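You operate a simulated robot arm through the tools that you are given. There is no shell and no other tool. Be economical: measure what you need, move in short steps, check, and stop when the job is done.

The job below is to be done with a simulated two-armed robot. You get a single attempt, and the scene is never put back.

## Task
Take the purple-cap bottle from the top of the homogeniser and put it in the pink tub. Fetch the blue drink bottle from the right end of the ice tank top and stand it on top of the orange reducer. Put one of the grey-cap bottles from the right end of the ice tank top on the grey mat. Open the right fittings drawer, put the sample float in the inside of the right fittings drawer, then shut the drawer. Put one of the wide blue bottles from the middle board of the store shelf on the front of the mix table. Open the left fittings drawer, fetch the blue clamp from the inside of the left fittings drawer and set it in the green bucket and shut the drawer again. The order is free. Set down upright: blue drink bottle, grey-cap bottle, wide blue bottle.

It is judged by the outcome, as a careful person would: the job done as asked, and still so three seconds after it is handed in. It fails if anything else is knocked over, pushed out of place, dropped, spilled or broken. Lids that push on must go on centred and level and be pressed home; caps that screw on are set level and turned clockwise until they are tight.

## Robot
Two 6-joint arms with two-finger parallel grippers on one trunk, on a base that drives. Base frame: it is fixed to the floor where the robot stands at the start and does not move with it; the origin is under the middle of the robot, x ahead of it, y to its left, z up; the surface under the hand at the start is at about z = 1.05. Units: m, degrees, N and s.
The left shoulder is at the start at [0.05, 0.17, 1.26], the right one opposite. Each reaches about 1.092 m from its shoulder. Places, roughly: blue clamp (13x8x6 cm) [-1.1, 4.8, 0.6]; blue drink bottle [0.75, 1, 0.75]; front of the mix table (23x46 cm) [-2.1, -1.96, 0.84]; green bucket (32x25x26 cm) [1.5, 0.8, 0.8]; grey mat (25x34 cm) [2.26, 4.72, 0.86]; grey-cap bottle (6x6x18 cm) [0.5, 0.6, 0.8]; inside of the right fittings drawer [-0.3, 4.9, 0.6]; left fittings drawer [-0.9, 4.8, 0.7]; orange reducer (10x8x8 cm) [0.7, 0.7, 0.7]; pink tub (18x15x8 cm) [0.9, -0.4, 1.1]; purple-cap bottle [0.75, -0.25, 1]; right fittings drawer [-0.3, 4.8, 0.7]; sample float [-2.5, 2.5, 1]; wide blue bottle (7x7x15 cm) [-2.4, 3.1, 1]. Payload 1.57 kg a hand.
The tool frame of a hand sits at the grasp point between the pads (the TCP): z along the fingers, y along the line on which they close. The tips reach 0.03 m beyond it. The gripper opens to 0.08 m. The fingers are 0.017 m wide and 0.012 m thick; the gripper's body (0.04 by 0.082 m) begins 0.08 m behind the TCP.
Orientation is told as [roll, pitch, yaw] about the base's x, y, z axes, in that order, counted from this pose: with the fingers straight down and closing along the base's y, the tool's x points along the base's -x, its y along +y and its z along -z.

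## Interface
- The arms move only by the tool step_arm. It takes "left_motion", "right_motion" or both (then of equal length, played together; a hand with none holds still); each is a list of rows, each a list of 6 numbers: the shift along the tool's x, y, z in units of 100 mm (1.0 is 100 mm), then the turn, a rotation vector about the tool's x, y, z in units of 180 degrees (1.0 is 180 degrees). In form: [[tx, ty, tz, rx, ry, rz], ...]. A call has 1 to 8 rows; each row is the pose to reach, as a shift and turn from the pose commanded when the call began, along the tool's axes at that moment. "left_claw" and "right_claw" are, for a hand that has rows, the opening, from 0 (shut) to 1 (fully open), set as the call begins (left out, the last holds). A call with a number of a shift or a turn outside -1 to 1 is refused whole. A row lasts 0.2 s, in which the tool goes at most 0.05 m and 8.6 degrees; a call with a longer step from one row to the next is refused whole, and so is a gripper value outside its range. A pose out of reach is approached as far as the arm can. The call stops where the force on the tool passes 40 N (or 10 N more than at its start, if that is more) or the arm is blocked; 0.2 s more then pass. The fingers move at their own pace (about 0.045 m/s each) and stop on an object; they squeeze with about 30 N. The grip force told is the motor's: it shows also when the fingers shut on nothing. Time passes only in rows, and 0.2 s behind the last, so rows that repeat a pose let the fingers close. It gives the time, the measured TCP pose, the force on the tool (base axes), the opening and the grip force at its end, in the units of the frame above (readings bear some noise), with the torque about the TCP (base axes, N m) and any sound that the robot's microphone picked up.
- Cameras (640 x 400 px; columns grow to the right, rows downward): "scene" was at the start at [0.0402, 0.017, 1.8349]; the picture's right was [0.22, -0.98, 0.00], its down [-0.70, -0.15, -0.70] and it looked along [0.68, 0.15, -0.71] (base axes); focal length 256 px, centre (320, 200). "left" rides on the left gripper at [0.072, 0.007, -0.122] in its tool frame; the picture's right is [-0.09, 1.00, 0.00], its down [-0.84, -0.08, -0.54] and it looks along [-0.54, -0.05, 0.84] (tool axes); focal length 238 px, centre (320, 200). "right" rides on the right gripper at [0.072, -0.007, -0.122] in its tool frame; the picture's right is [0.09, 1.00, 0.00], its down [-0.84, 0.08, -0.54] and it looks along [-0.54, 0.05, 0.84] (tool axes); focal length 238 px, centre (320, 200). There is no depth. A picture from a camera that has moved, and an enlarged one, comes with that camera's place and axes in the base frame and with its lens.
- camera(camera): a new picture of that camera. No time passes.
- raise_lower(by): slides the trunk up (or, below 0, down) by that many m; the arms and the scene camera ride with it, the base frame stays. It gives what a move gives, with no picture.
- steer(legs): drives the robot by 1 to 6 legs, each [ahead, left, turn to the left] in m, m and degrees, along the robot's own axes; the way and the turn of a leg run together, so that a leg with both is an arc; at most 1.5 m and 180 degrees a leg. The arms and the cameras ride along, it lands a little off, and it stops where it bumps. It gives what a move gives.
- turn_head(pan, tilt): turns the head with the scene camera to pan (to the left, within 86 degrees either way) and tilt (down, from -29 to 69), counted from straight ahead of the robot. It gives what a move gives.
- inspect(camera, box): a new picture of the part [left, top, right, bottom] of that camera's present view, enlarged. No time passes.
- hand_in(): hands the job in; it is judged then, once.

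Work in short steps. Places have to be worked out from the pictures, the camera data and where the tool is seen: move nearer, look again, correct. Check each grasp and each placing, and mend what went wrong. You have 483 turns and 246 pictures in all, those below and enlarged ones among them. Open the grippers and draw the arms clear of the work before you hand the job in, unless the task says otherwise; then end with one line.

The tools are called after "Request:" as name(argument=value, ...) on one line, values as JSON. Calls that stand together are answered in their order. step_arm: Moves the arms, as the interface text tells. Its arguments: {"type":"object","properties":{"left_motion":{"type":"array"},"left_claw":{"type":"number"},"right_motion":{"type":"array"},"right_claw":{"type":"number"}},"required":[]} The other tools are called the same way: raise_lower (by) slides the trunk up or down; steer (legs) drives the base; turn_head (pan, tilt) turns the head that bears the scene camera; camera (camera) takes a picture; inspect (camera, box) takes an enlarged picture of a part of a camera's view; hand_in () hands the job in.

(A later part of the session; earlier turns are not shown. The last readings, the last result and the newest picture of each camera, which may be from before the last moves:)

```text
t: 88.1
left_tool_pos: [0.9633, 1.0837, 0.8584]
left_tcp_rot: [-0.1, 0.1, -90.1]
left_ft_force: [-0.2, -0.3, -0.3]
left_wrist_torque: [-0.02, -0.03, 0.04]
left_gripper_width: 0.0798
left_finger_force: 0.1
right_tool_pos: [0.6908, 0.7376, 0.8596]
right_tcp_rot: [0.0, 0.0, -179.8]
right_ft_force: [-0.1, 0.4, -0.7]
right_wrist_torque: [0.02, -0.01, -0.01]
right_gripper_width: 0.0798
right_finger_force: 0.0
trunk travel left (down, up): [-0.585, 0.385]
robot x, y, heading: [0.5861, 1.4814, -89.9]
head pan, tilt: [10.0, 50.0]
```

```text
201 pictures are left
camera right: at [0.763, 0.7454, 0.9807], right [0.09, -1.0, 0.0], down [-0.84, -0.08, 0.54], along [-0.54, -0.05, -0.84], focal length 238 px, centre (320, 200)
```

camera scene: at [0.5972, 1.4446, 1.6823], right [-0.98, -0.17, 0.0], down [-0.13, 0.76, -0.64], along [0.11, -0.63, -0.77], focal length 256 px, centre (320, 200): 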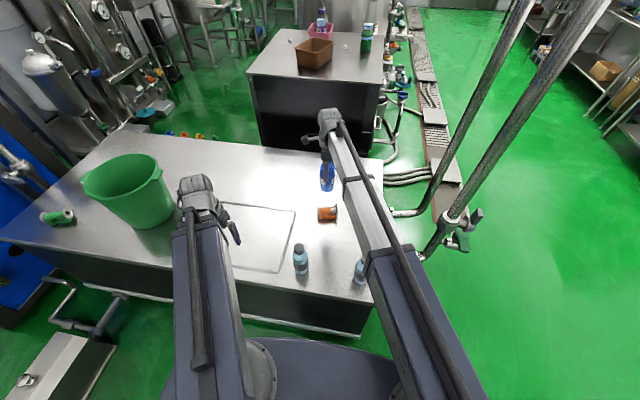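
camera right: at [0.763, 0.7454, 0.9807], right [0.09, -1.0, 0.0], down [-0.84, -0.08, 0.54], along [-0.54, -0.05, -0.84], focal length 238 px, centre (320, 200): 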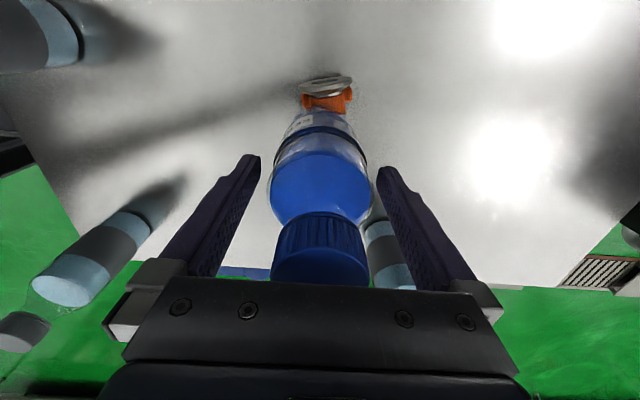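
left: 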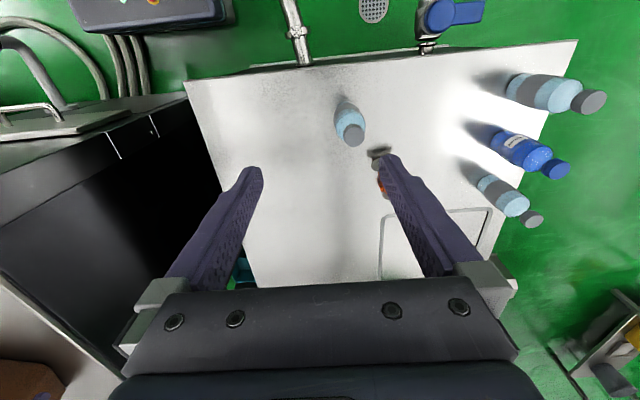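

The blue bottle stands freely on the reducer. I raise straight up clear of it, then bring the left hand toward the grey-cap bottle at ~[0.73,1.005] while drawing the right hand away to -x.

Request:
raise_lower(by=0.16)

Request:
step_arm(right_motion=[[-0.3, -0.3, 0, 0, 0, 0], [-0.6, -0.6, 0, 0, 0, 0], [-0.9, -0.9, 0, 0, 0, 0]], left_motion=[[-0.1, -0.4, 0, 0, 0, 0], [-0.2, -0.8, 0, 0, 0, 0], [-0.3, -1, 0, 0, 0, 0]])

Request:
step_arm(left_motion=[[-0.1, -0.4, 0, 0, 0, 0], [-0.2, -0.8, 0, 0, 0, 0], [-0.3, -1, 0, 0, 0, 0]])

Request:
camera(camera="left")

Request:
camera(camera="scene")

```text
t: 89.9
left_tool_pos: [0.9637, 1.0831, 1.0185]
left_tcp_rot: [-0.1, 0.1, -90.1]
left_ft_force: [0.5, 0.0, -0.1]
left_wrist_torque: [-0.01, 0.01, 0.01]
left_gripper_width: 0.08
left_finger_force: 0.1
right_tool_pos: [0.6907, 0.7389, 1.0194]
right_tcp_rot: [0.0, 0.0, -179.9]
right_ft_force: [0.1, -0.7, 0.0]
right_wrist_torque: [0.0, -0.01, 0.04]
right_gripper_width: 0.0799
right_finger_force: 0.0
trunk travel left (down, up): [-0.745, 0.225]
robot x, y, heading: [0.5814, 1.4865, -90.2]
head pan, tilt: [10.0, 50.0]
```

```text
t: 90.7
left_tool_pos: [0.8662, 1.0423, 1.0193]
left_tcp_rot: [-0.2, 0.3, -90.1]
left_ft_force: [-0.2, 0.6, 0.4]
left_wrist_torque: [-0.03, -0.01, 0.0]
left_gripper_width: 0.0799
left_finger_force: 0.1
left hand out of reach, approached as far as the arm can: row 1, 2, 3
right_tool_pos: [0.6023, 0.8282, 1.0196]
right_tcp_rot: [0.0, 0.0, -179.9]
right_ft_force: [0.0, 0.5, -0.5]
right_wrist_torque: [0.0, -0.03, 0.01]
right_gripper_width: 0.0798
right_finger_force: 0.0
trunk travel left (down, up): [-0.745, 0.225]
robot x, y, heading: [0.5819, 1.4832, -90.0]
head pan, tilt: [10.0, 50.0]
```

```text
t: 91.5
left_tool_pos: [0.7661, 1.0109, 1.019]
left_tcp_rot: [-0.1, 0.1, -90.1]
left_ft_force: [-0.3, 0.1, -0.3]
left_wrist_torque: [0.04, 0.0, -0.02]
left_gripper_width: 0.0799
left_finger_force: 0.0
right_tool_pos: [0.6027, 0.8274, 1.019]
right_tcp_rot: [0.1, 0.0, -179.9]
right_ft_force: [-0.3, 0.2, -0.4]
right_wrist_torque: [-0.01, 0.01, 0.0]
right_gripper_width: 0.0801
right_finger_force: 0.0
trunk travel left (down, up): [-0.745, 0.225]
robot x, y, heading: [0.5781, 1.4827, -89.9]
head pan, tilt: [10.0, 50.0]
```

```text
200 pictures are left
camera left: at [0.7737, 1.0814, 1.1411], right [1.0, -0.09, 0.0], down [-0.08, -0.84, 0.54], along [-0.05, -0.54, -0.84], focal length 238 px, centre (320, 200)
```

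left: 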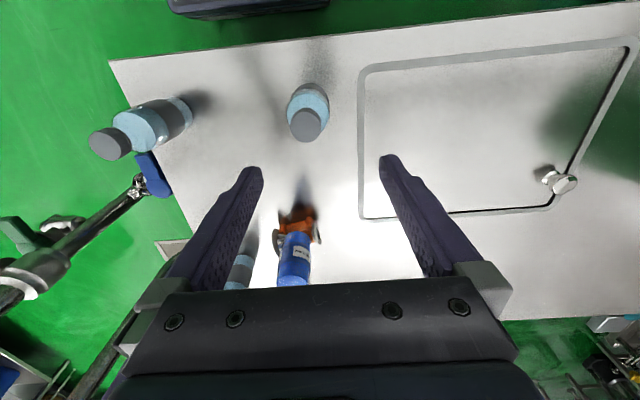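

```text
199 pictures are left
camera scene: at [0.5968, 1.4454, 1.6983], right [-0.98, -0.17, 0.0], down [-0.13, 0.75, -0.64], along [0.11, -0.63, -0.77], focal length 256 px, centre (320, 200)
```

scene: 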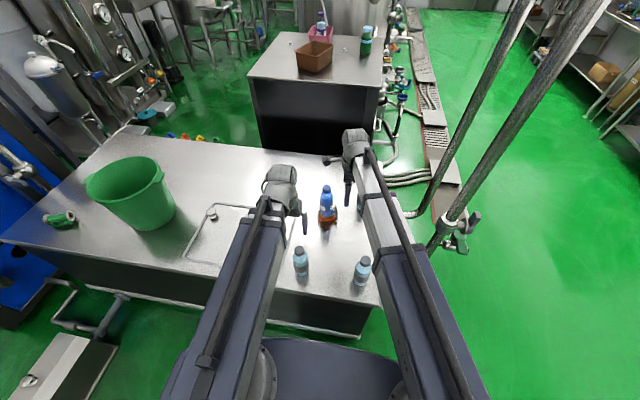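

Grey-cap bottle at ≈[0.751,1.014]. I shift the left hand over it and lower 0.13.

Request:
step_arm(left_motion=[[0.02, -0.15, 0, 0, 0, 0], [0.02, -0.15, 0, 0, 0, 0]])

Request:
raise_lower(by=-0.09)

Request:
camera(camera="left")

```text
t: 92.1
left_tool_pos: [0.7507, 1.013, 1.02]
left_tcp_rot: [-0.1, 0.1, -90.1]
left_ft_force: [-0.7, -0.2, 0.2]
left_wrist_torque: [0.02, -0.02, 0.0]
left_gripper_width: 0.0799
left_finger_force: 0.0
right_tool_pos: [0.6027, 0.828, 1.0196]
right_tcp_rot: [0.0, -0.2, -180.0]
right_ft_force: [0.1, -0.2, -0.4]
right_wrist_torque: [-0.02, 0.0, 0.01]
right_gripper_width: 0.0802
right_finger_force: 0.0
trunk travel left (down, up): [-0.745, 0.225]
robot x, y, heading: [0.5833, 1.4838, -90.1]
head pan, tilt: [10.0, 50.0]
```

```text
t: 93.3
left_tool_pos: [0.7509, 1.0121, 0.9296]
left_tcp_rot: [-0.1, 0.1, -90.1]
left_ft_force: [0.9, 0.5, 1.0]
left_wrist_torque: [-0.03, 0.0, -0.04]
left_gripper_width: 0.0799
left_finger_force: 0.1
right_tool_pos: [0.6029, 0.8286, 0.9294]
right_tcp_rot: [-0.1, 0.0, -179.9]
right_ft_force: [0.3, 0.6, 1.3]
right_wrist_torque: [-0.02, -0.03, -0.01]
right_gripper_width: 0.0801
right_finger_force: 0.1
trunk travel left (down, up): [-0.655, 0.315]
robot x, y, heading: [0.5785, 1.4777, -90.4]
head pan, tilt: [10.0, 50.0]
```

```text
198 pictures are left
camera left: at [0.7584, 1.0838, 1.0512], right [1.0, -0.09, 0.0], down [-0.08, -0.84, 0.54], along [-0.05, -0.54, -0.84], focal length 238 px, centre (320, 200)
```

left: 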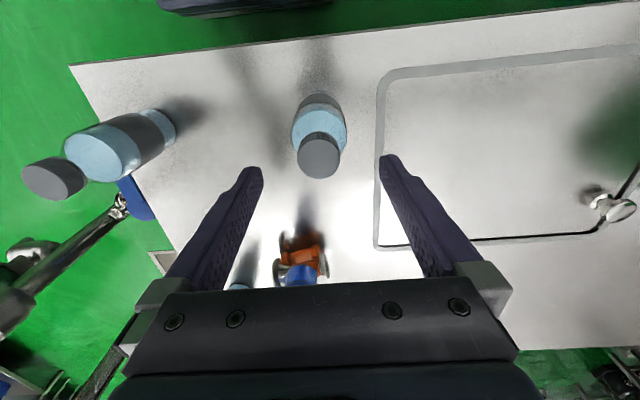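

Aligned. I move the right hand away from the reducer, then lower to TCP 0.835.

Request:
step_arm(right_motion=[[-0.4, -0.2, 0, 0, 0, 0], [-0.6, -0.3, 0, 0, 0, 0]])

Request:
raise_lower(by=-0.09)

Request:
camera(camera="left")

```text
t: 93.9
left_tool_pos: [0.7499, 1.0125, 0.9296]
left_tcp_rot: [-0.1, 0.1, -90.1]
left_ft_force: [-0.6, 0.8, -0.4]
left_wrist_torque: [0.01, 0.0, -0.03]
left_gripper_width: 0.0799
left_finger_force: 0.1
right_tool_pos: [0.5428, 0.8567, 0.9299]
right_tcp_rot: [0.1, 0.1, -179.9]
right_ft_force: [-0.7, 0.5, 0.0]
right_wrist_torque: [0.03, -0.02, 0.01]
right_gripper_width: 0.0799
right_finger_force: 0.0
trunk travel left (down, up): [-0.655, 0.315]
robot x, y, heading: [0.5846, 1.4798, -90.3]
head pan, tilt: [10.0, 50.0]
```

```text
t: 95.2
left_tool_pos: [0.7513, 1.0126, 0.8386]
left_tcp_rot: [-0.1, 0.2, -90.0]
left_ft_force: [0.4, -0.1, -0.2]
left_wrist_torque: [0.0, -0.02, -0.02]
left_gripper_width: 0.0798
left_finger_force: 0.0
right_tool_pos: [0.5424, 0.8569, 0.84]
right_tcp_rot: [0.0, 0.0, -180.0]
right_ft_force: [0.4, -0.9, -0.2]
right_wrist_torque: [-0.01, -0.01, 0.01]
right_gripper_width: 0.08
right_finger_force: 0.2
trunk travel left (down, up): [-0.565, 0.405]
robot x, y, heading: [0.5861, 1.4836, -90.1]
head pan, tilt: [10.0, 50.0]
```

```text
197 pictures are left
camera left: at [0.7584, 1.0838, 0.9612], right [1.0, -0.09, 0.0], down [-0.08, -0.84, 0.54], along [-0.05, -0.54, -0.84], focal length 238 px, centre (320, 200)
```

left: 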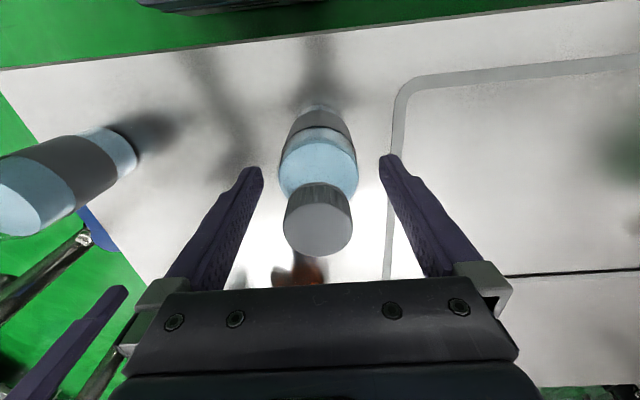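

Cap top ≈0.868. Lower to TCP 0.80 and close on the body.

Request:
raise_lower(by=-0.037)

Request:
step_arm(left_motion=[[0, 0, 0, 0, 0, 0], [0, 0, 0, 0, 0, 0], [0, 0, 0, 0, 0, 0], [0, 0, 0, 0, 0, 0]], left_claw=0)

Request:
raise_lower(by=0.24)

Request:
camera(camera="left")

```text
t: 96.0
left_tool_pos: [0.7525, 1.0131, 0.8022]
left_tcp_rot: [-0.1, 0.1, -90.1]
left_ft_force: [-0.1, 0.3, 0.5]
left_wrist_torque: [0.01, 0.0, -0.03]
left_gripper_width: 0.0803
left_finger_force: 0.1
right_tool_pos: [0.5423, 0.8571, 0.8021]
right_tcp_rot: [0.0, 0.0, -179.9]
right_ft_force: [0.4, 0.4, 0.9]
right_wrist_torque: [-0.04, 0.06, -0.01]
right_gripper_width: 0.0803
right_finger_force: 0.0
trunk travel left (down, up): [-0.528, 0.442]
robot x, y, heading: [0.5842, 1.4784, -90.0]
head pan, tilt: [10.0, 50.0]
```

```text
t: 97.0
left_tool_pos: [0.75, 1.0123, 0.8032]
left_tcp_rot: [-0.2, 0.1, -90.1]
left_ft_force: [-0.5, -0.5, 1.7]
left_wrist_torque: [0.0, 0.0, -0.04]
left_gripper_width: 0.0583
left_finger_force: 30.5
right_tool_pos: [0.5421, 0.8566, 0.8023]
right_tcp_rot: [0.1, 0.1, -180.0]
right_ft_force: [-0.6, -0.1, 0.3]
right_wrist_torque: [0.0, 0.05, -0.03]
right_gripper_width: 0.0801
right_finger_force: 0.1
trunk travel left (down, up): [-0.528, 0.442]
robot x, y, heading: [0.5801, 1.4787, -90.1]
head pan, tilt: [10.0, 50.0]
```

```text
t: 99.5
left_tool_pos: [0.7504, 1.0131, 1.0422]
left_tcp_rot: [0.0, 0.1, -90.1]
left_ft_force: [0.6, 0.2, -3.3]
left_wrist_torque: [0.02, 0.02, 0.02]
left_gripper_width: 0.0584
left_finger_force: 30.1
right_tool_pos: [0.5422, 0.8561, 1.0433]
right_tcp_rot: [0.0, 0.0, -179.9]
right_ft_force: [-0.2, -0.4, 0.3]
right_wrist_torque: [0.01, 0.01, 0.04]
right_gripper_width: 0.0801
right_finger_force: 0.2
trunk travel left (down, up): [-0.768, 0.202]
robot x, y, heading: [0.5858, 1.484, -90.0]
head pan, tilt: [10.0, 50.0]
```

```text
196 pictures are left
camera left: at [0.7585, 1.0835, 1.164], right [1.0, -0.09, 0.0], down [-0.08, -0.84, 0.54], along [-0.05, -0.54, -0.84], focal length 238 px, centre (320, 200)
```

left: 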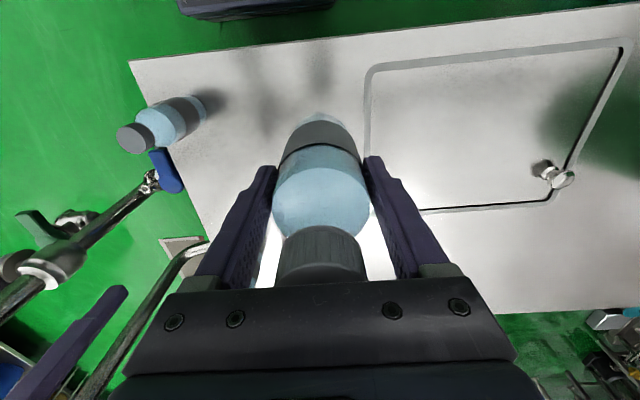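

Grey-cap bottle is firmly in the left hand. I back away from the tank, turn around by 180°, and look at the far wall.

Request:
steer(legs=[[-0.6, 0, 0], [0, 0, 90], [0, 0, 90]])

Request:
turn_head(pan=-20, tilt=20)

Request:
camera(camera="scene")

```text
t: 110.6
left_tool_pos: [0.4246, 2.5742, 1.0419]
left_tcp_rot: [-0.1, 0.2, 88.6]
left_ft_force: [-0.1, -0.5, -3.4]
left_wrist_torque: [-0.01, -0.02, -0.02]
left_gripper_width: 0.0583
left_finger_force: 30.3
right_tool_pos: [0.6367, 2.7274, 1.0423]
right_tcp_rot: [0.0, -0.2, -1.0]
right_ft_force: [-0.6, 0.2, -0.1]
right_wrist_torque: [0.02, -0.01, 0.02]
right_gripper_width: 0.0797
right_finger_force: 0.1
trunk travel left (down, up): [-0.768, 0.202]
robot x, y, heading: [0.5834, 2.1011, 88.5]
head pan, tilt: [10.0, 50.0]
```

```text
t: 111.5
left_tool_pos: [0.4251, 2.576, 1.0428]
left_tcp_rot: [-0.2, 0.0, 88.5]
left_ft_force: [0.4, 0.7, -2.9]
left_wrist_torque: [-0.02, -0.02, 0.02]
left_gripper_width: 0.0584
left_finger_force: 30.1
right_tool_pos: [0.6375, 2.7274, 1.0421]
right_tcp_rot: [0.1, -0.1, -1.1]
right_ft_force: [0.5, 0.2, -0.8]
right_wrist_torque: [0.01, 0.0, 0.02]
right_gripper_width: 0.0795
right_finger_force: 0.1
trunk travel left (down, up): [-0.768, 0.202]
robot x, y, heading: [0.586, 2.1037, 88.9]
head pan, tilt: [-20.0, 20.0]
```

```text
195 pictures are left
camera scene: at [0.6175, 2.1489, 1.7668], right [0.93, -0.36, 0.0], down [-0.12, -0.32, -0.94], along [0.34, 0.88, -0.34], focal length 256 px, centre (320, 200)
```

scene: 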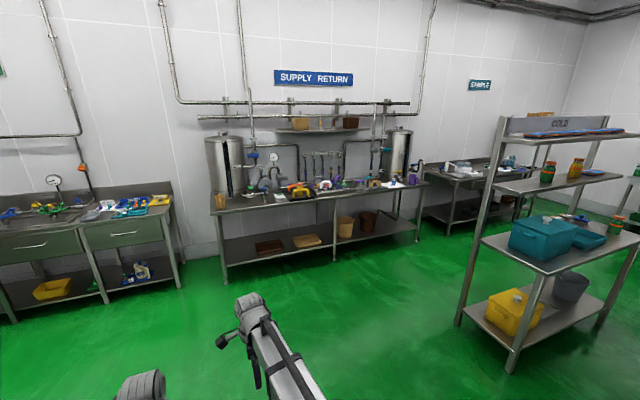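

The mat should appear near pixel (369,186) on the middle bench. I zoom there.

Request:
inspect(camera="scene", box=[280, 130, 440, 230])

```text
4.00 times, centred on (360, 180) of scene
camera zoom: at [0.6175, 2.1489, 1.7668], right [0.93, -0.36, 0.0], down [-0.12, -0.32, -0.94], along [0.34, 0.88, -0.34], focal length 1025 px, centre (160, 280)
```

zoom: 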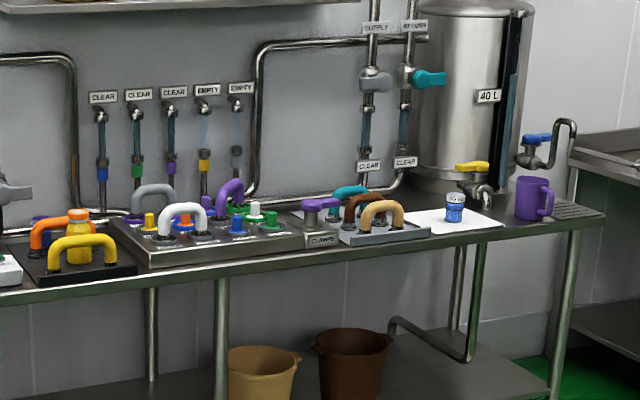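

The light mat with a small blue cup at its back lies at the bench's right part. I tuck the right hand back and drive forward then right toward it.

Request:
step_arm(right_motion=[[0, -0.5, 0, 0, 0, 0], [0, -1, 0, 0, 0, 0]])

Request:
steer(legs=[[1.5, 0, 1], [0, -1.3, 0]])

Request:
turn_head(pan=-10, tilt=40)

Request:
camera(camera="scene")

```text
t: 112.1
left_tool_pos: [0.4252, 2.5763, 1.0419]
left_tcp_rot: [-0.1, 0.1, 88.6]
left_ft_force: [-0.1, -1.2, -3.2]
left_wrist_torque: [0.0, -0.01, 0.04]
left_gripper_width: 0.0582
left_finger_force: 30.2
right_tool_pos: [0.6338, 2.627, 1.0422]
right_tcp_rot: [0.0, 0.0, -1.1]
right_ft_force: [-0.5, -0.8, -0.3]
right_wrist_torque: [-0.01, -0.02, 0.0]
right_gripper_width: 0.0799
right_finger_force: 0.1
trunk travel left (down, up): [-0.768, 0.202]
robot x, y, heading: [0.5849, 2.1038, 88.8]
head pan, tilt: [-20.0, 20.0]
```

```text
t: 125.8
left_tool_pos: [1.6875, 4.1325, 1.0422]
left_tcp_rot: [-0.2, 0.2, 92.0]
left_ft_force: [0.8, 0.5, -4.5]
left_wrist_torque: [-0.03, 0.01, -0.03]
left_gripper_width: 0.0583
left_finger_force: 29.9
right_tool_pos: [1.8943, 4.1973, 1.0425]
right_tcp_rot: [0.0, 0.0, 2.3]
right_ft_force: [-0.4, -0.2, 0.6]
right_wrist_torque: [-0.01, -0.02, 0.0]
right_gripper_width: 0.0801
right_finger_force: 0.0
trunk travel left (down, up): [-0.768, 0.202]
robot x, y, heading: [1.8721, 3.6704, 92.1]
head pan, tilt: [-20.0, 20.0]
```

```text
t: 126.6
left_tool_pos: [1.688, 4.1322, 1.0422]
left_tcp_rot: [-0.1, 0.1, 92.0]
left_ft_force: [-0.4, 0.3, -3.9]
left_wrist_torque: [0.0, 0.03, 0.03]
left_gripper_width: 0.0584
left_finger_force: 30.3
right_tool_pos: [1.8934, 4.1975, 1.0415]
right_tcp_rot: [0.0, -0.1, 2.3]
right_ft_force: [-0.5, -0.2, 1.1]
right_wrist_torque: [0.03, -0.02, -0.02]
right_gripper_width: 0.0799
right_finger_force: 0.0
trunk travel left (down, up): [-0.768, 0.202]
robot x, y, heading: [1.8746, 3.6722, 92.0]
head pan, tilt: [-10.0, 40.0]
```

```text
193 pictures are left
camera scene: at [1.888, 3.7136, 1.7355], right [0.99, -0.14, 0.0], down [-0.09, -0.64, -0.77], along [0.11, 0.76, -0.64], focal length 256 px, centre (320, 200)
```

scene: 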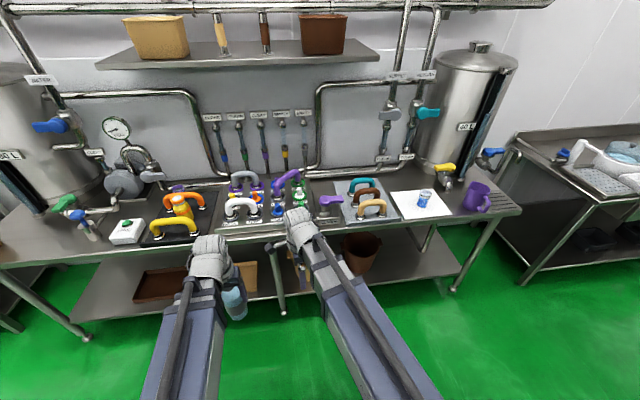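

I zoom to distinguish the mat from neighbouring trays.

Request:
inspect(camera="scene", box=[290, 150, 510, 260])

```text
2.91 times, centred on (400, 205) of scene
camera zoom: at [1.888, 3.7136, 1.7355], right [0.99, -0.14, 0.0], down [-0.09, -0.64, -0.77], along [0.11, 0.76, -0.64], focal length 746 px, centre (87, 186)
```

zoom: 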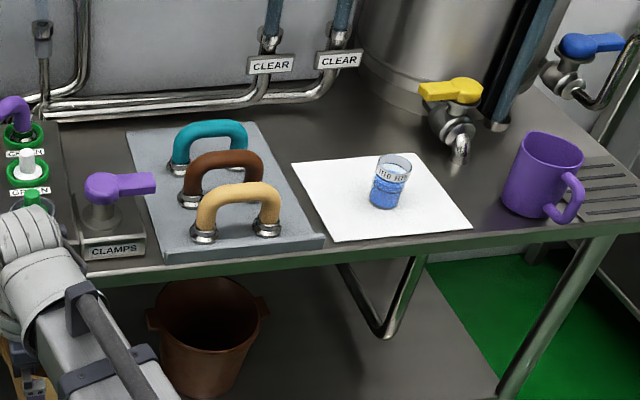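

The grey mat is the panel with three handles, spanning about x 2.14–2.41, y 4.55–4.90; the free strip is at its back (y≈4.855). I raise 5 cm and drive right 0.5 and ahead 0.3.

Request:
raise_lower(by=0.07)

Request:
steer(legs=[[0, -0.5, -2], [0.3, 0, 0]])

Request:
step_arm(left_motion=[[-0.5, 0, 0, 0, 0, 0], [-1, 0, 0, 0, 0, 0]])

Request:
camera(camera="left")

Request:
camera(camera="scene")

```text
t: 127.7
left_tool_pos: [1.6872, 4.1327, 1.1131]
left_tcp_rot: [0.0, 0.1, 92.0]
left_ft_force: [-0.7, -0.4, -3.8]
left_wrist_torque: [-0.02, 0.0, -0.01]
left_gripper_width: 0.0583
left_finger_force: 30.6
right_tool_pos: [1.8944, 4.1976, 1.1116]
right_tcp_rot: [0.0, -0.1, 2.3]
right_ft_force: [0.4, 0.5, -0.1]
right_wrist_torque: [0.01, 0.01, 0.04]
right_gripper_width: 0.0801
right_finger_force: 0.1
trunk travel left (down, up): [-0.838, 0.132]
robot x, y, heading: [1.8743, 3.6693, 92.2]
head pan, tilt: [-10.0, 40.0]
```

```text
t: 132.3
left_tool_pos: [2.2175, 4.4412, 1.1115]
left_tcp_rot: [-0.1, 0.2, 90.8]
left_ft_force: [-0.1, 0.2, -4.0]
left_wrist_torque: [-0.06, 0.03, 0.01]
left_gripper_width: 0.0584
left_finger_force: 29.7
right_tool_pos: [2.4254, 4.5009, 1.1118]
right_tcp_rot: [0.0, 0.0, 1.0]
right_ft_force: [0.3, -0.1, 0.3]
right_wrist_torque: [-0.02, 0.01, 0.01]
right_gripper_width: 0.0801
right_finger_force: 0.0
trunk travel left (down, up): [-0.838, 0.132]
robot x, y, heading: [2.3928, 3.9732, 90.5]
head pan, tilt: [-10.0, 40.0]
```

```text
t: 132.9
left_tool_pos: [2.2187, 4.5372, 1.1117]
left_tcp_rot: [-0.1, 0.2, 90.7]
left_ft_force: [-0.9, 0.5, -3.8]
left_wrist_torque: [-0.02, -0.04, 0.03]
left_gripper_width: 0.0582
left_finger_force: 30.2
right_tool_pos: [2.4249, 4.5009, 1.1129]
right_tcp_rot: [-0.2, 0.0, 0.9]
right_ft_force: [0.6, -0.2, -0.5]
right_wrist_torque: [0.02, 0.01, -0.02]
right_gripper_width: 0.08
right_finger_force: 0.1
trunk travel left (down, up): [-0.838, 0.132]
robot x, y, heading: [2.394, 3.9749, 90.5]
head pan, tilt: [-10.0, 40.0]
```

```text
191 pictures are left
camera left: at [2.2126, 4.4653, 1.2338], right [-1.0, 0.08, 0.0], down [0.07, 0.84, 0.54], along [0.04, 0.54, -0.84], focal length 238 px, centre (320, 200)
```

left: 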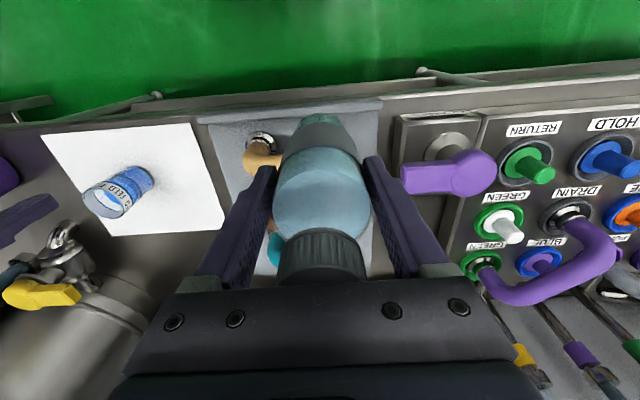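

```text
190 pictures are left
camera scene: at [2.4082, 4.0175, 1.8054], right [0.99, -0.16, 0.0], down [-0.1, -0.64, -0.77], along [0.12, 0.76, -0.64], focal length 256 px, centre (320, 200)
```

scene: 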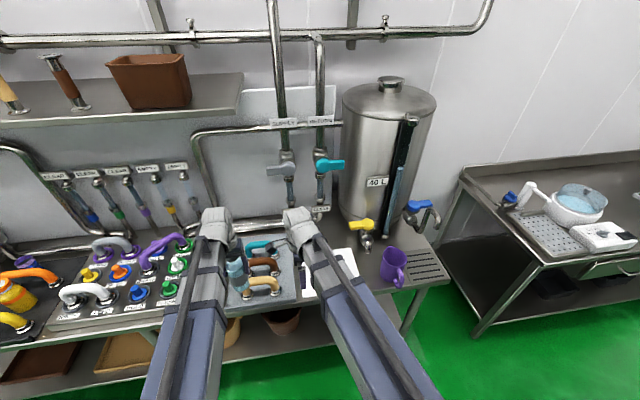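

Recomputing with the known mat size gives mat z≈0.895, x 2.13–2.385, y 4.52–4.857; target is about [2.262,4.81] behind the teal handle. I advance in two steps and look.

Request:
step_arm(left_motion=[[-0.45, -0.2, 0, 0, 0, 0], [-0.9, -0.43, 0, 0, 0, 0], [-1, -0.43, 0, 0, 0, 0]])

Request:
step_arm(left_motion=[[-0.45, 0, 0, 0, 0, 0], [-0.9, 0, 0, 0, 0, 0], [-1, 0, 0, 0, 0, 0]])

Request:
camera(camera="left")

Request:
inspect(camera="scene", box=[160, 110, 360, 310])

```text
refused: row 2 steps farther than a row can; nothing moved
```

```text
t: 133.7
left_tool_pos: [2.2149, 4.6403, 1.1119]
left_tcp_rot: [-0.1, 0.1, 90.7]
left_ft_force: [0.0, -0.8, -3.6]
left_wrist_torque: [-0.02, 0.01, 0.01]
left_gripper_width: 0.0579
left_finger_force: 29.8
right_tool_pos: [2.4257, 4.5002, 1.1116]
right_tcp_rot: [0.0, -0.1, 1.0]
right_ft_force: [-0.2, -0.8, -0.2]
right_wrist_torque: [0.0, 0.01, 0.01]
right_gripper_width: 0.08
right_finger_force: 0.0
trunk travel left (down, up): [-0.838, 0.132]
robot x, y, heading: [2.3942, 3.9733, 90.9]
head pan, tilt: [-10.0, 40.0]
```

```text
189 pictures are left
camera left: at [2.2101, 4.5679, 1.234], right [-1.0, 0.08, 0.0], down [0.07, 0.84, 0.54], along [0.04, 0.54, -0.84], focal length 238 px, centre (320, 200)
```

left: 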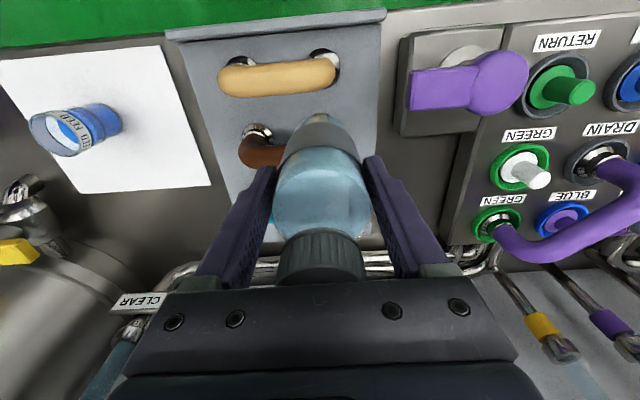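

```text
2.00 times, centred on (260, 210) of scene
camera zoom: at [2.4083, 4.0169, 1.8055], right [0.99, -0.16, 0.0], down [-0.1, -0.63, -0.77], along [0.12, 0.76, -0.64], focal length 513 px, centre (440, 180)
```

zoom: 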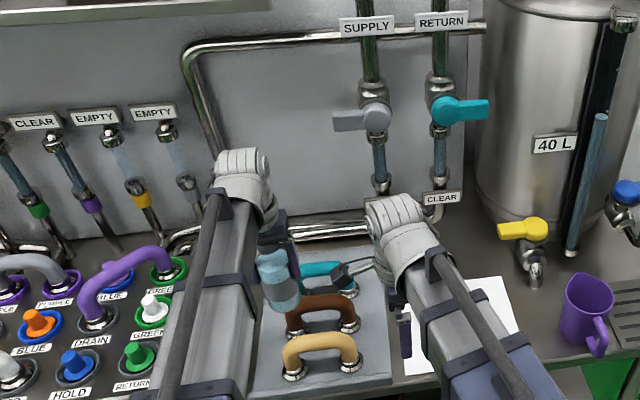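

I continue: shift x +4.7 cm and y +17 cm in two calls with smaller steps.

Request:
step_arm(left_motion=[[-0.4, -0.2, 0, 0, 0, 0], [-0.8, -0.4, 0, 0, 0, 0], [-1, -0.47, 0, 0, 0, 0]])

Request:
step_arm(left_motion=[[-0.4, 0, 0, 0, 0, 0], [-0.7, 0, 0, 0, 0, 0]])

Request:
camera(camera="left")

Request:
inspect(camera="scene", box=[160, 110, 360, 310])

```text
t: 134.5
left_tool_pos: [2.2614, 4.7436, 1.1129]
left_tcp_rot: [-0.2, 0.1, 90.7]
left_ft_force: [0.3, 0.1, -4.1]
left_wrist_torque: [-0.04, 0.0, -0.02]
left_gripper_width: 0.0582
left_finger_force: 29.9
left hand out of reach, approached as far as the arm can: row 2
right_tool_pos: [2.4237, 4.5003, 1.1118]
right_tcp_rot: [-0.1, -0.1, 1.0]
right_ft_force: [-0.5, 0.2, 0.0]
right_wrist_torque: [-0.01, 0.0, -0.02]
right_gripper_width: 0.0801
right_finger_force: 0.1
trunk travel left (down, up): [-0.838, 0.132]
robot x, y, heading: [2.393, 3.9706, 90.8]
head pan, tilt: [-10.0, 40.0]
```

```text
t: 135.1
left_tool_pos: [2.2592, 4.8129, 1.1126]
left_tcp_rot: [-0.1, 0.1, 90.5]
left_ft_force: [1.1, 0.1, -3.3]
left_wrist_torque: [-0.07, 0.01, -0.02]
left_gripper_width: 0.0583
left_finger_force: 30.1
right_tool_pos: [2.4258, 4.5005, 1.1119]
right_tcp_rot: [0.0, -0.2, 1.0]
right_ft_force: [0.0, -0.8, -0.6]
right_wrist_torque: [0.0, -0.02, 0.01]
right_gripper_width: 0.0799
right_finger_force: 0.0
trunk travel left (down, up): [-0.838, 0.132]
robot x, y, heading: [2.3898, 3.9725, 90.8]
head pan, tilt: [-10.0, 40.0]
```

```text
187 pictures are left
camera left: at [2.2537, 4.7404, 1.2339], right [-1.0, 0.08, 0.0], down [0.07, 0.84, 0.54], along [0.04, 0.54, -0.84], focal length 238 px, centre (320, 200)
```

left: 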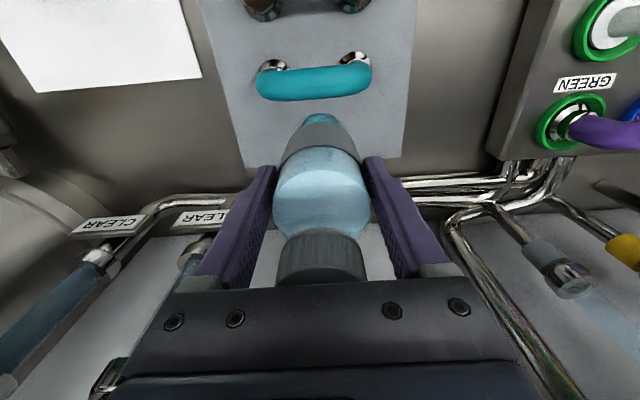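

```text
2.00 times, centred on (260, 210) of scene
camera zoom: at [2.4082, 4.017, 1.8054], right [0.99, -0.16, 0.0], down [-0.1, -0.63, -0.77], along [0.12, 0.76, -0.64], focal length 513 px, centre (440, 180)
```

zoom: 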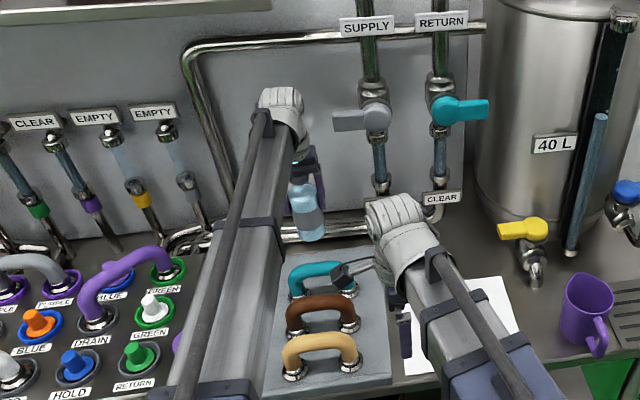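

Back strip of the mat is y 4.77–4.89, so I nudge to y 4.828 and lower in steps.

Request:
step_arm(left_motion=[[-0.15, 0, 0, 0, 0, 0], [-0.15, 0, 0, 0, 0, 0]])

Request:
raise_lower(by=-0.11)

Request:
camera(camera="left")

```text
t: 135.7
left_tool_pos: [2.2588, 4.8265, 1.1124]
left_tcp_rot: [0.0, 0.1, 90.7]
left_ft_force: [0.9, 0.3, -3.6]
left_wrist_torque: [-0.02, -0.02, 0.03]
left_gripper_width: 0.0581
left_finger_force: 30.0
right_tool_pos: [2.4247, 4.5, 1.1129]
right_tcp_rot: [0.0, -0.1, 1.0]
right_ft_force: [0.2, 0.1, 0.2]
right_wrist_torque: [0.0, -0.01, 0.03]
right_gripper_width: 0.08
right_finger_force: 0.0
trunk travel left (down, up): [-0.838, 0.132]
robot x, y, heading: [2.3956, 3.976, 91.1]
head pan, tilt: [-10.0, 40.0]
```

```text
t: 137.2
left_tool_pos: [2.2592, 4.8274, 1.0017]
left_tcp_rot: [-0.1, 0.0, 90.7]
left_ft_force: [0.1, -0.1, -3.4]
left_wrist_torque: [0.0, -0.01, -0.02]
left_gripper_width: 0.0583
left_finger_force: 30.2
right_tool_pos: [2.4251, 4.4999, 1.0017]
right_tcp_rot: [-0.1, -0.1, 1.1]
right_ft_force: [-0.6, 0.3, 0.2]
right_wrist_torque: [0.01, 0.01, 0.0]
right_gripper_width: 0.0801
right_finger_force: 0.1
trunk travel left (down, up): [-0.728, 0.242]
robot x, y, heading: [2.3943, 3.9707, 91.0]
head pan, tilt: [-10.0, 40.0]
```

```text
185 pictures are left
camera left: at [2.2539, 4.7547, 1.124], right [-1.0, 0.08, 0.0], down [0.07, 0.84, 0.54], along [0.04, 0.54, -0.84], focal length 238 px, centre (320, 200)
```

left: 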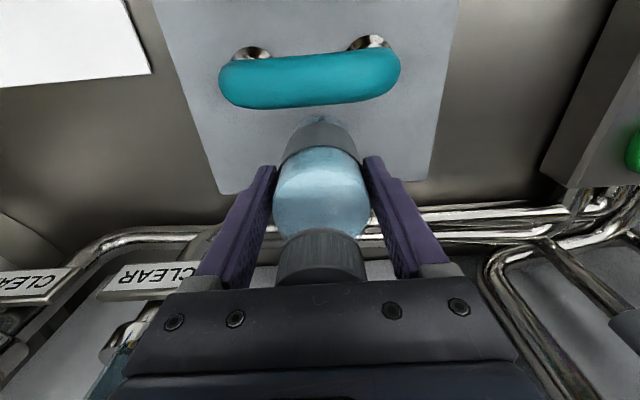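

Request:
raise_lower(by=-0.012)

Request:
raise_lower(by=-0.005)

Request:
raise_lower(by=-0.005)

Request:
raise_lower(by=-0.005)

```text
t: 137.8
left_tool_pos: [2.2601, 4.8276, 0.9895]
left_tcp_rot: [-0.1, 0.1, 90.7]
left_ft_force: [0.5, -1.5, -2.4]
left_wrist_torque: [-0.04, 0.01, 0.02]
left_gripper_width: 0.0582
left_finger_force: 29.8
right_tool_pos: [2.4254, 4.4999, 0.9907]
right_tcp_rot: [0.1, -0.1, 1.0]
right_ft_force: [-0.7, -0.1, 1.3]
right_wrist_torque: [0.02, -0.01, 0.02]
right_gripper_width: 0.08
right_finger_force: 0.0
trunk travel left (down, up): [-0.716, 0.254]
robot x, y, heading: [2.3905, 3.9741, 91.0]
head pan, tilt: [-10.0, 40.0]
```

```text
t: 138.3
left_tool_pos: [2.2591, 4.8268, 0.9844]
left_tcp_rot: [-0.2, 0.1, 90.7]
left_ft_force: [0.6, 0.0, -4.0]
left_wrist_torque: [-0.02, 0.01, 0.0]
left_gripper_width: 0.0584
left_finger_force: 29.9
right_tool_pos: [2.4252, 4.5004, 0.9852]
right_tcp_rot: [0.0, 0.0, 1.0]
right_ft_force: [-0.4, -0.7, 0.7]
right_wrist_torque: [0.0, 0.0, 0.0]
right_gripper_width: 0.0799
right_finger_force: 0.1
trunk travel left (down, up): [-0.711, 0.259]
robot x, y, heading: [2.3983, 3.9717, 90.7]
head pan, tilt: [-10.0, 40.0]
```

```text
t: 138.8
left_tool_pos: [2.2596, 4.8272, 0.9801]
left_tcp_rot: [0.0, 0.0, 90.8]
left_ft_force: [0.3, 0.3, -3.5]
left_wrist_torque: [0.01, -0.01, 0.02]
left_gripper_width: 0.0581
left_finger_force: 30.3
right_tool_pos: [2.4253, 4.5011, 0.9801]
right_tcp_rot: [-0.1, 0.0, 1.0]
right_ft_force: [-0.3, -0.1, -0.2]
right_wrist_torque: [0.0, 0.0, 0.0]
right_gripper_width: 0.0799
right_finger_force: 0.0
trunk travel left (down, up): [-0.706, 0.264]
robot x, y, heading: [2.3897, 3.9754, 90.9]
head pan, tilt: [-10.0, 40.0]
```

```text
t: 139.4
left_tool_pos: [2.2611, 4.8277, 0.9752]
left_tcp_rot: [-0.2, 0.1, 90.8]
left_ft_force: [0.5, 0.6, -3.0]
left_wrist_torque: [-0.03, 0.05, 0.0]
left_gripper_width: 0.0584
left_finger_force: 30.2
right_tool_pos: [2.4238, 4.5012, 0.9752]
right_tcp_rot: [-0.1, -0.1, 1.1]
right_ft_force: [0.5, 0.0, -0.6]
right_wrist_torque: [-0.01, -0.02, 0.0]
right_gripper_width: 0.0799
right_finger_force: 0.1
trunk travel left (down, up): [-0.701, 0.269]
robot x, y, heading: [2.3953, 3.9689, 90.9]
head pan, tilt: [-10.0, 40.0]
```

Request:
raise_lower(by=-0.006)

Request:
raise_lower(by=-0.006)

Request:
camera(camera="left")

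```text
t: 139.9
left_tool_pos: [2.26, 4.8262, 0.9699]
left_tcp_rot: [0.0, 0.1, 90.6]
left_ft_force: [0.4, 0.0, -3.4]
left_wrist_torque: [-0.05, -0.04, -0.02]
left_gripper_width: 0.0582
left_finger_force: 29.9
right_tool_pos: [2.4245, 4.5006, 0.9701]
right_tcp_rot: [0.0, -0.2, 1.0]
right_ft_force: [-0.3, 0.6, 0.7]
right_wrist_torque: [0.02, -0.01, 0.02]
right_gripper_width: 0.08
right_finger_force: 0.1
trunk travel left (down, up): [-0.695, 0.275]
robot x, y, heading: [2.3914, 3.973, 90.9]
head pan, tilt: [-10.0, 40.0]
```

```text
t: 140.5
left_tool_pos: [2.2591, 4.8278, 0.9633]
left_tcp_rot: [-0.1, 0.1, 90.7]
left_ft_force: [-0.8, 0.3, -3.6]
left_wrist_torque: [-0.02, 0.01, -0.02]
left_gripper_width: 0.0582
left_finger_force: 30.0
right_tool_pos: [2.4245, 4.5007, 0.9643]
right_tcp_rot: [-0.1, -0.1, 1.0]
right_ft_force: [-0.2, -0.1, 0.3]
right_wrist_torque: [0.02, -0.01, 0.01]
right_gripper_width: 0.0797
right_finger_force: 0.0
trunk travel left (down, up): [-0.689, 0.281]
robot x, y, heading: [2.3915, 3.9737, 90.6]
head pan, tilt: [-10.0, 40.0]
```

```text
184 pictures are left
camera left: at [2.2539, 4.7547, 1.0849], right [-1.0, 0.08, 0.0], down [0.07, 0.84, 0.54], along [0.04, 0.54, -0.84], focal length 238 px, centre (320, 200)
```

left: 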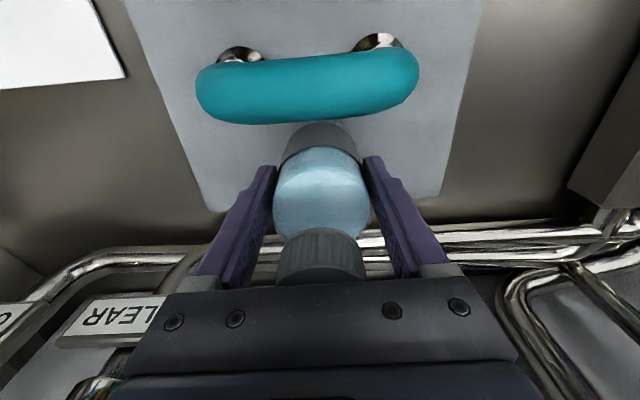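

Request:
raise_lower(by=-0.006)

Request:
raise_lower(by=-0.005)

Request:
raise_lower(by=-0.005)

```text
t: 141.0
left_tool_pos: [2.2596, 4.8269, 0.9574]
left_tcp_rot: [-0.1, 0.1, 90.7]
left_ft_force: [-0.2, 0.4, 0.7]
left_wrist_torque: [-0.01, 0.11, -0.01]
left_gripper_width: 0.0583
left_finger_force: 30.0
right_tool_pos: [2.4247, 4.5009, 0.9592]
right_tcp_rot: [0.0, -0.1, 0.9]
right_ft_force: [-0.4, -1.1, 0.3]
right_wrist_torque: [-0.02, 0.0, -0.01]
right_gripper_width: 0.0797
right_finger_force: 0.0
trunk travel left (down, up): [-0.683, 0.287]
robot x, y, heading: [2.3907, 3.9734, 90.9]
head pan, tilt: [-10.0, 40.0]
```

```text
t: 141.6
left_tool_pos: [2.2603, 4.8252, 0.9541]
left_tcp_rot: [-0.2, 0.0, 90.7]
left_ft_force: [0.9, 1.4, 26.9]
left_wrist_torque: [0.29, 0.07, 0.01]
left_gripper_width: 0.0584
left_finger_force: 29.6
right_tool_pos: [2.425, 4.4978, 0.9531]
right_tcp_rot: [0.1, 0.0, 0.9]
right_ft_force: [0.4, 1.0, 0.7]
right_wrist_torque: [-0.01, 0.0, 0.01]
right_gripper_width: 0.0801
right_finger_force: 0.1
trunk travel left (down, up): [-0.678, 0.292]
robot x, y, heading: [2.3929, 3.9725, 90.5]
head pan, tilt: [-10.0, 40.0]
```

```text
t: 142.1
left_tool_pos: [2.2603, 4.824, 0.9493]
left_tcp_rot: [0.0, 0.0, 90.6]
left_ft_force: [0.2, -1.0, 24.8]
left_wrist_torque: [0.17, 0.12, -0.03]
left_gripper_width: 0.0585
left_finger_force: 29.5
right_tool_pos: [2.4262, 4.4992, 0.9491]
right_tcp_rot: [0.1, 0.0, 1.0]
right_ft_force: [0.0, -0.5, -0.2]
right_wrist_torque: [-0.02, -0.01, 0.0]
right_gripper_width: 0.0801
right_finger_force: 0.0
trunk travel left (down, up): [-0.673, 0.297]
robot x, y, heading: [2.391, 3.972, 90.8]
head pan, tilt: [-10.0, 40.0]
```

Contact at base ≈0.87 (it slid 5 mm in the grip). I open the left claw, then raise straight up.

Request:
step_arm(left_motion=[[0, 0, 0, 0, 0, 0], [0, 0, 0, 0, 0, 0], [0, 0, 0, 0, 0, 0], [0, 0, 0, 0, 0, 0]], left_claw=1)

Request:
raise_lower(by=0.17)

Request:
camera(camera="left")

```text
t: 143.1
left_tool_pos: [2.2596, 4.8273, 0.9471]
left_tcp_rot: [0.0, 0.0, 90.8]
left_ft_force: [-0.3, -0.1, 0.0]
left_wrist_torque: [-0.01, 0.01, 0.05]
left_gripper_width: 0.0802
left_finger_force: 0.0
right_tool_pos: [2.4253, 4.5, 0.9478]
right_tcp_rot: [0.0, -0.1, 1.0]
right_ft_force: [0.0, 0.5, 0.0]
right_wrist_torque: [0.02, -0.02, 0.03]
right_gripper_width: 0.0802
right_finger_force: 0.0
trunk travel left (down, up): [-0.673, 0.297]
robot x, y, heading: [2.3921, 3.9723, 91.1]
head pan, tilt: [-10.0, 40.0]
```

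```text
t: 145.0
left_tool_pos: [2.2586, 4.828, 1.1174]
left_tcp_rot: [-0.2, 0.1, 90.7]
left_ft_force: [-0.3, 0.5, -0.1]
left_wrist_torque: [0.0, -0.01, -0.02]
left_gripper_width: 0.0802
left_finger_force: 0.1
right_tool_pos: [2.4245, 4.4999, 1.1163]
right_tcp_rot: [0.0, -0.2, 1.0]
right_ft_force: [0.7, 0.5, -0.1]
right_wrist_torque: [0.01, 0.0, 0.0]
right_gripper_width: 0.0801
right_finger_force: 0.1
trunk travel left (down, up): [-0.843, 0.127]
robot x, y, heading: [2.3931, 3.9731, 91.0]
head pan, tilt: [-10.0, 40.0]
```

```text
183 pictures are left
camera left: at [2.2539, 4.7547, 1.239], right [-1.0, 0.08, 0.0], down [0.07, 0.84, 0.54], along [0.04, 0.54, -0.84], focal length 238 px, centre (320, 200)
```

left: 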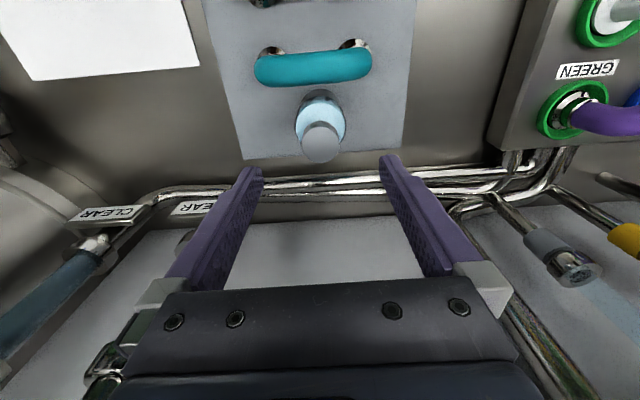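

The grey-cap bottle stands upright on the mat. I retract the left arm over the bench before driving away.

Request:
step_arm(left_motion=[[0.5, 0, 0, 0, 0, 0], [1, 0, 0, 0, 0, 0]])

Request:
step_arm(left_motion=[[0.5, 0, 0, 0, 0, 0], [1, 0, 0, 0, 0, 0]])

Request:
step_arm(left_motion=[[0.5, 0, 0, 0, 0, 0], [1, 0, 0, 0, 0, 0]], right_motion=[[0, -0.2, 0, 0, 0, 0], [0, -0.4, 0, 0, 0, 0]])

Request:
inspect(camera="scene", box=[160, 150, 360, 310])

```text
t: 145.6
left_tool_pos: [2.2609, 4.7252, 1.1183]
left_tcp_rot: [-0.1, 0.1, 90.7]
left_ft_force: [0.0, 0.2, 0.0]
left_wrist_torque: [0.0, -0.02, -0.01]
left_gripper_width: 0.0801
left_finger_force: 0.1
right_tool_pos: [2.4253, 4.4987, 1.1183]
right_tcp_rot: [0.0, -0.1, 1.0]
right_ft_force: [0.2, -0.1, 0.7]
right_wrist_torque: [0.01, 0.0, 0.01]
right_gripper_width: 0.0799
right_finger_force: 0.0
trunk travel left (down, up): [-0.843, 0.127]
robot x, y, heading: [2.3949, 3.9672, 90.8]
head pan, tilt: [-10.0, 40.0]
```

```text
t: 146.2
left_tool_pos: [2.2582, 4.6244, 1.1177]
left_tcp_rot: [-0.2, 0.1, 90.7]
left_ft_force: [-0.1, 0.6, -0.1]
left_wrist_torque: [0.0, -0.01, -0.05]
left_gripper_width: 0.0799
left_finger_force: 0.1
right_tool_pos: [2.4258, 4.4997, 1.1182]
right_tcp_rot: [0.0, -0.1, 1.0]
right_ft_force: [-0.2, -0.6, 0.1]
right_wrist_torque: [-0.01, -0.01, 0.01]
right_gripper_width: 0.0801
right_finger_force: 0.0
trunk travel left (down, up): [-0.843, 0.127]
robot x, y, heading: [2.3913, 3.9719, 90.8]
head pan, tilt: [-10.0, 40.0]
```

```text
t: 146.8
left_tool_pos: [2.2612, 4.5217, 1.1167]
left_tcp_rot: [-0.2, 0.1, 90.7]
left_ft_force: [-0.8, 0.8, -0.3]
left_wrist_torque: [-0.02, 0.01, 0.01]
left_gripper_width: 0.08
left_finger_force: 0.1
right_tool_pos: [2.4254, 4.4592, 1.1171]
right_tcp_rot: [-0.1, -0.1, 1.0]
right_ft_force: [0.8, 0.1, -0.5]
right_wrist_torque: [0.01, -0.02, 0.03]
right_gripper_width: 0.0799
right_finger_force: 0.0
trunk travel left (down, up): [-0.843, 0.127]
robot x, y, heading: [2.3963, 3.9741, 90.3]
head pan, tilt: [-10.0, 40.0]
```

```text
2.50 times, centred on (260, 230) of scene
camera zoom: at [2.4083, 4.0159, 1.8105], right [0.99, -0.16, 0.0], down [-0.1, -0.63, -0.77], along [0.12, 0.76, -0.64], focal length 641 px, centre (470, 125)
```

zoom: 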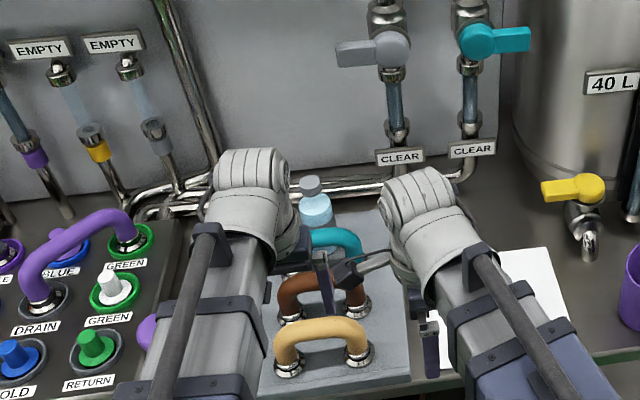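

Now drive left and slightly back toward x≈-1, then turn left to face the store shelf side.

Request:
steer(legs=[[-0.15, 0.8, 0], [-0.4, 1.3, 0], [-0.3, 1.3, 0], [0, 0, 88]])

Request:
turn_head(pan=0, tilt=30)

Request:
camera(camera="scene")

```text
t: 167.7
left_tool_pos: [-1.5757, 2.9299, 1.1172]
left_tcp_rot: [-0.1, 0.1, 178.2]
left_ft_force: [-0.1, -0.1, -0.8]
left_wrist_torque: [0.02, -0.02, -0.03]
left_gripper_width: 0.0801
left_finger_force: 0.0
right_tool_pos: [-1.5047, 3.0944, 1.117]
right_tcp_rot: [0.0, -0.1, 88.5]
right_ft_force: [-0.3, -0.2, -0.3]
right_wrist_torque: [0.02, -0.02, 0.03]
right_gripper_width: 0.0799
right_finger_force: 0.1
trunk travel left (down, up): [-0.843, 0.127]
robot x, y, heading: [-1.0207, 3.0403, 178.3]
head pan, tilt: [-10.0, 40.0]
```

```text
t: 168.4
left_tool_pos: [-1.5761, 2.9306, 1.1173]
left_tcp_rot: [-0.1, 0.1, 178.2]
left_ft_force: [-0.2, -0.2, 0.0]
left_wrist_torque: [0.0, 0.01, -0.04]
left_gripper_width: 0.0799
left_finger_force: 0.1
right_tool_pos: [-1.5063, 3.0935, 1.1179]
right_tcp_rot: [0.0, -0.1, 88.5]
right_ft_force: [-0.2, -0.5, -0.1]
right_wrist_torque: [0.01, 0.01, 0.03]
right_gripper_width: 0.08
right_finger_force: 0.1
trunk travel left (down, up): [-0.843, 0.127]
robot x, y, heading: [-1.0199, 3.0382, 178.3]
head pan, tilt: [0.0, 30.0]
```

```text
181 pictures are left
camera scene: at [-1.07, 3.0411, 1.8258], right [0.03, 1.0, 0.0], down [0.5, -0.01, -0.87], along [-0.87, 0.03, -0.5], focal length 256 px, centre (320, 200)
```

scene: 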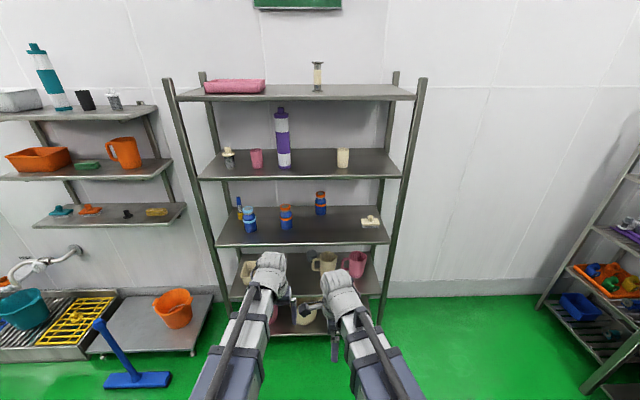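

The store shelf is ahead. I zoom on its middle board.

Request:
inspect(camera="scene", box=[200, 140, 400, 265])

```text
3.20 times, centred on (300, 202) of scene
camera zoom: at [-1.07, 3.0411, 1.8258], right [0.03, 1.0, 0.0], down [0.5, -0.01, -0.87], along [-0.87, 0.03, -0.5], focal length 820 px, centre (384, 192)
```

zoom: 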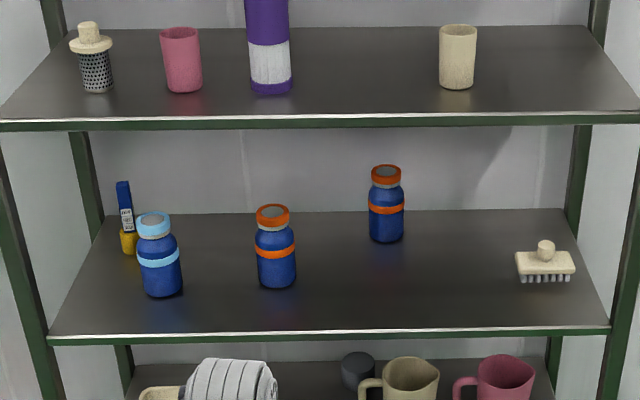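

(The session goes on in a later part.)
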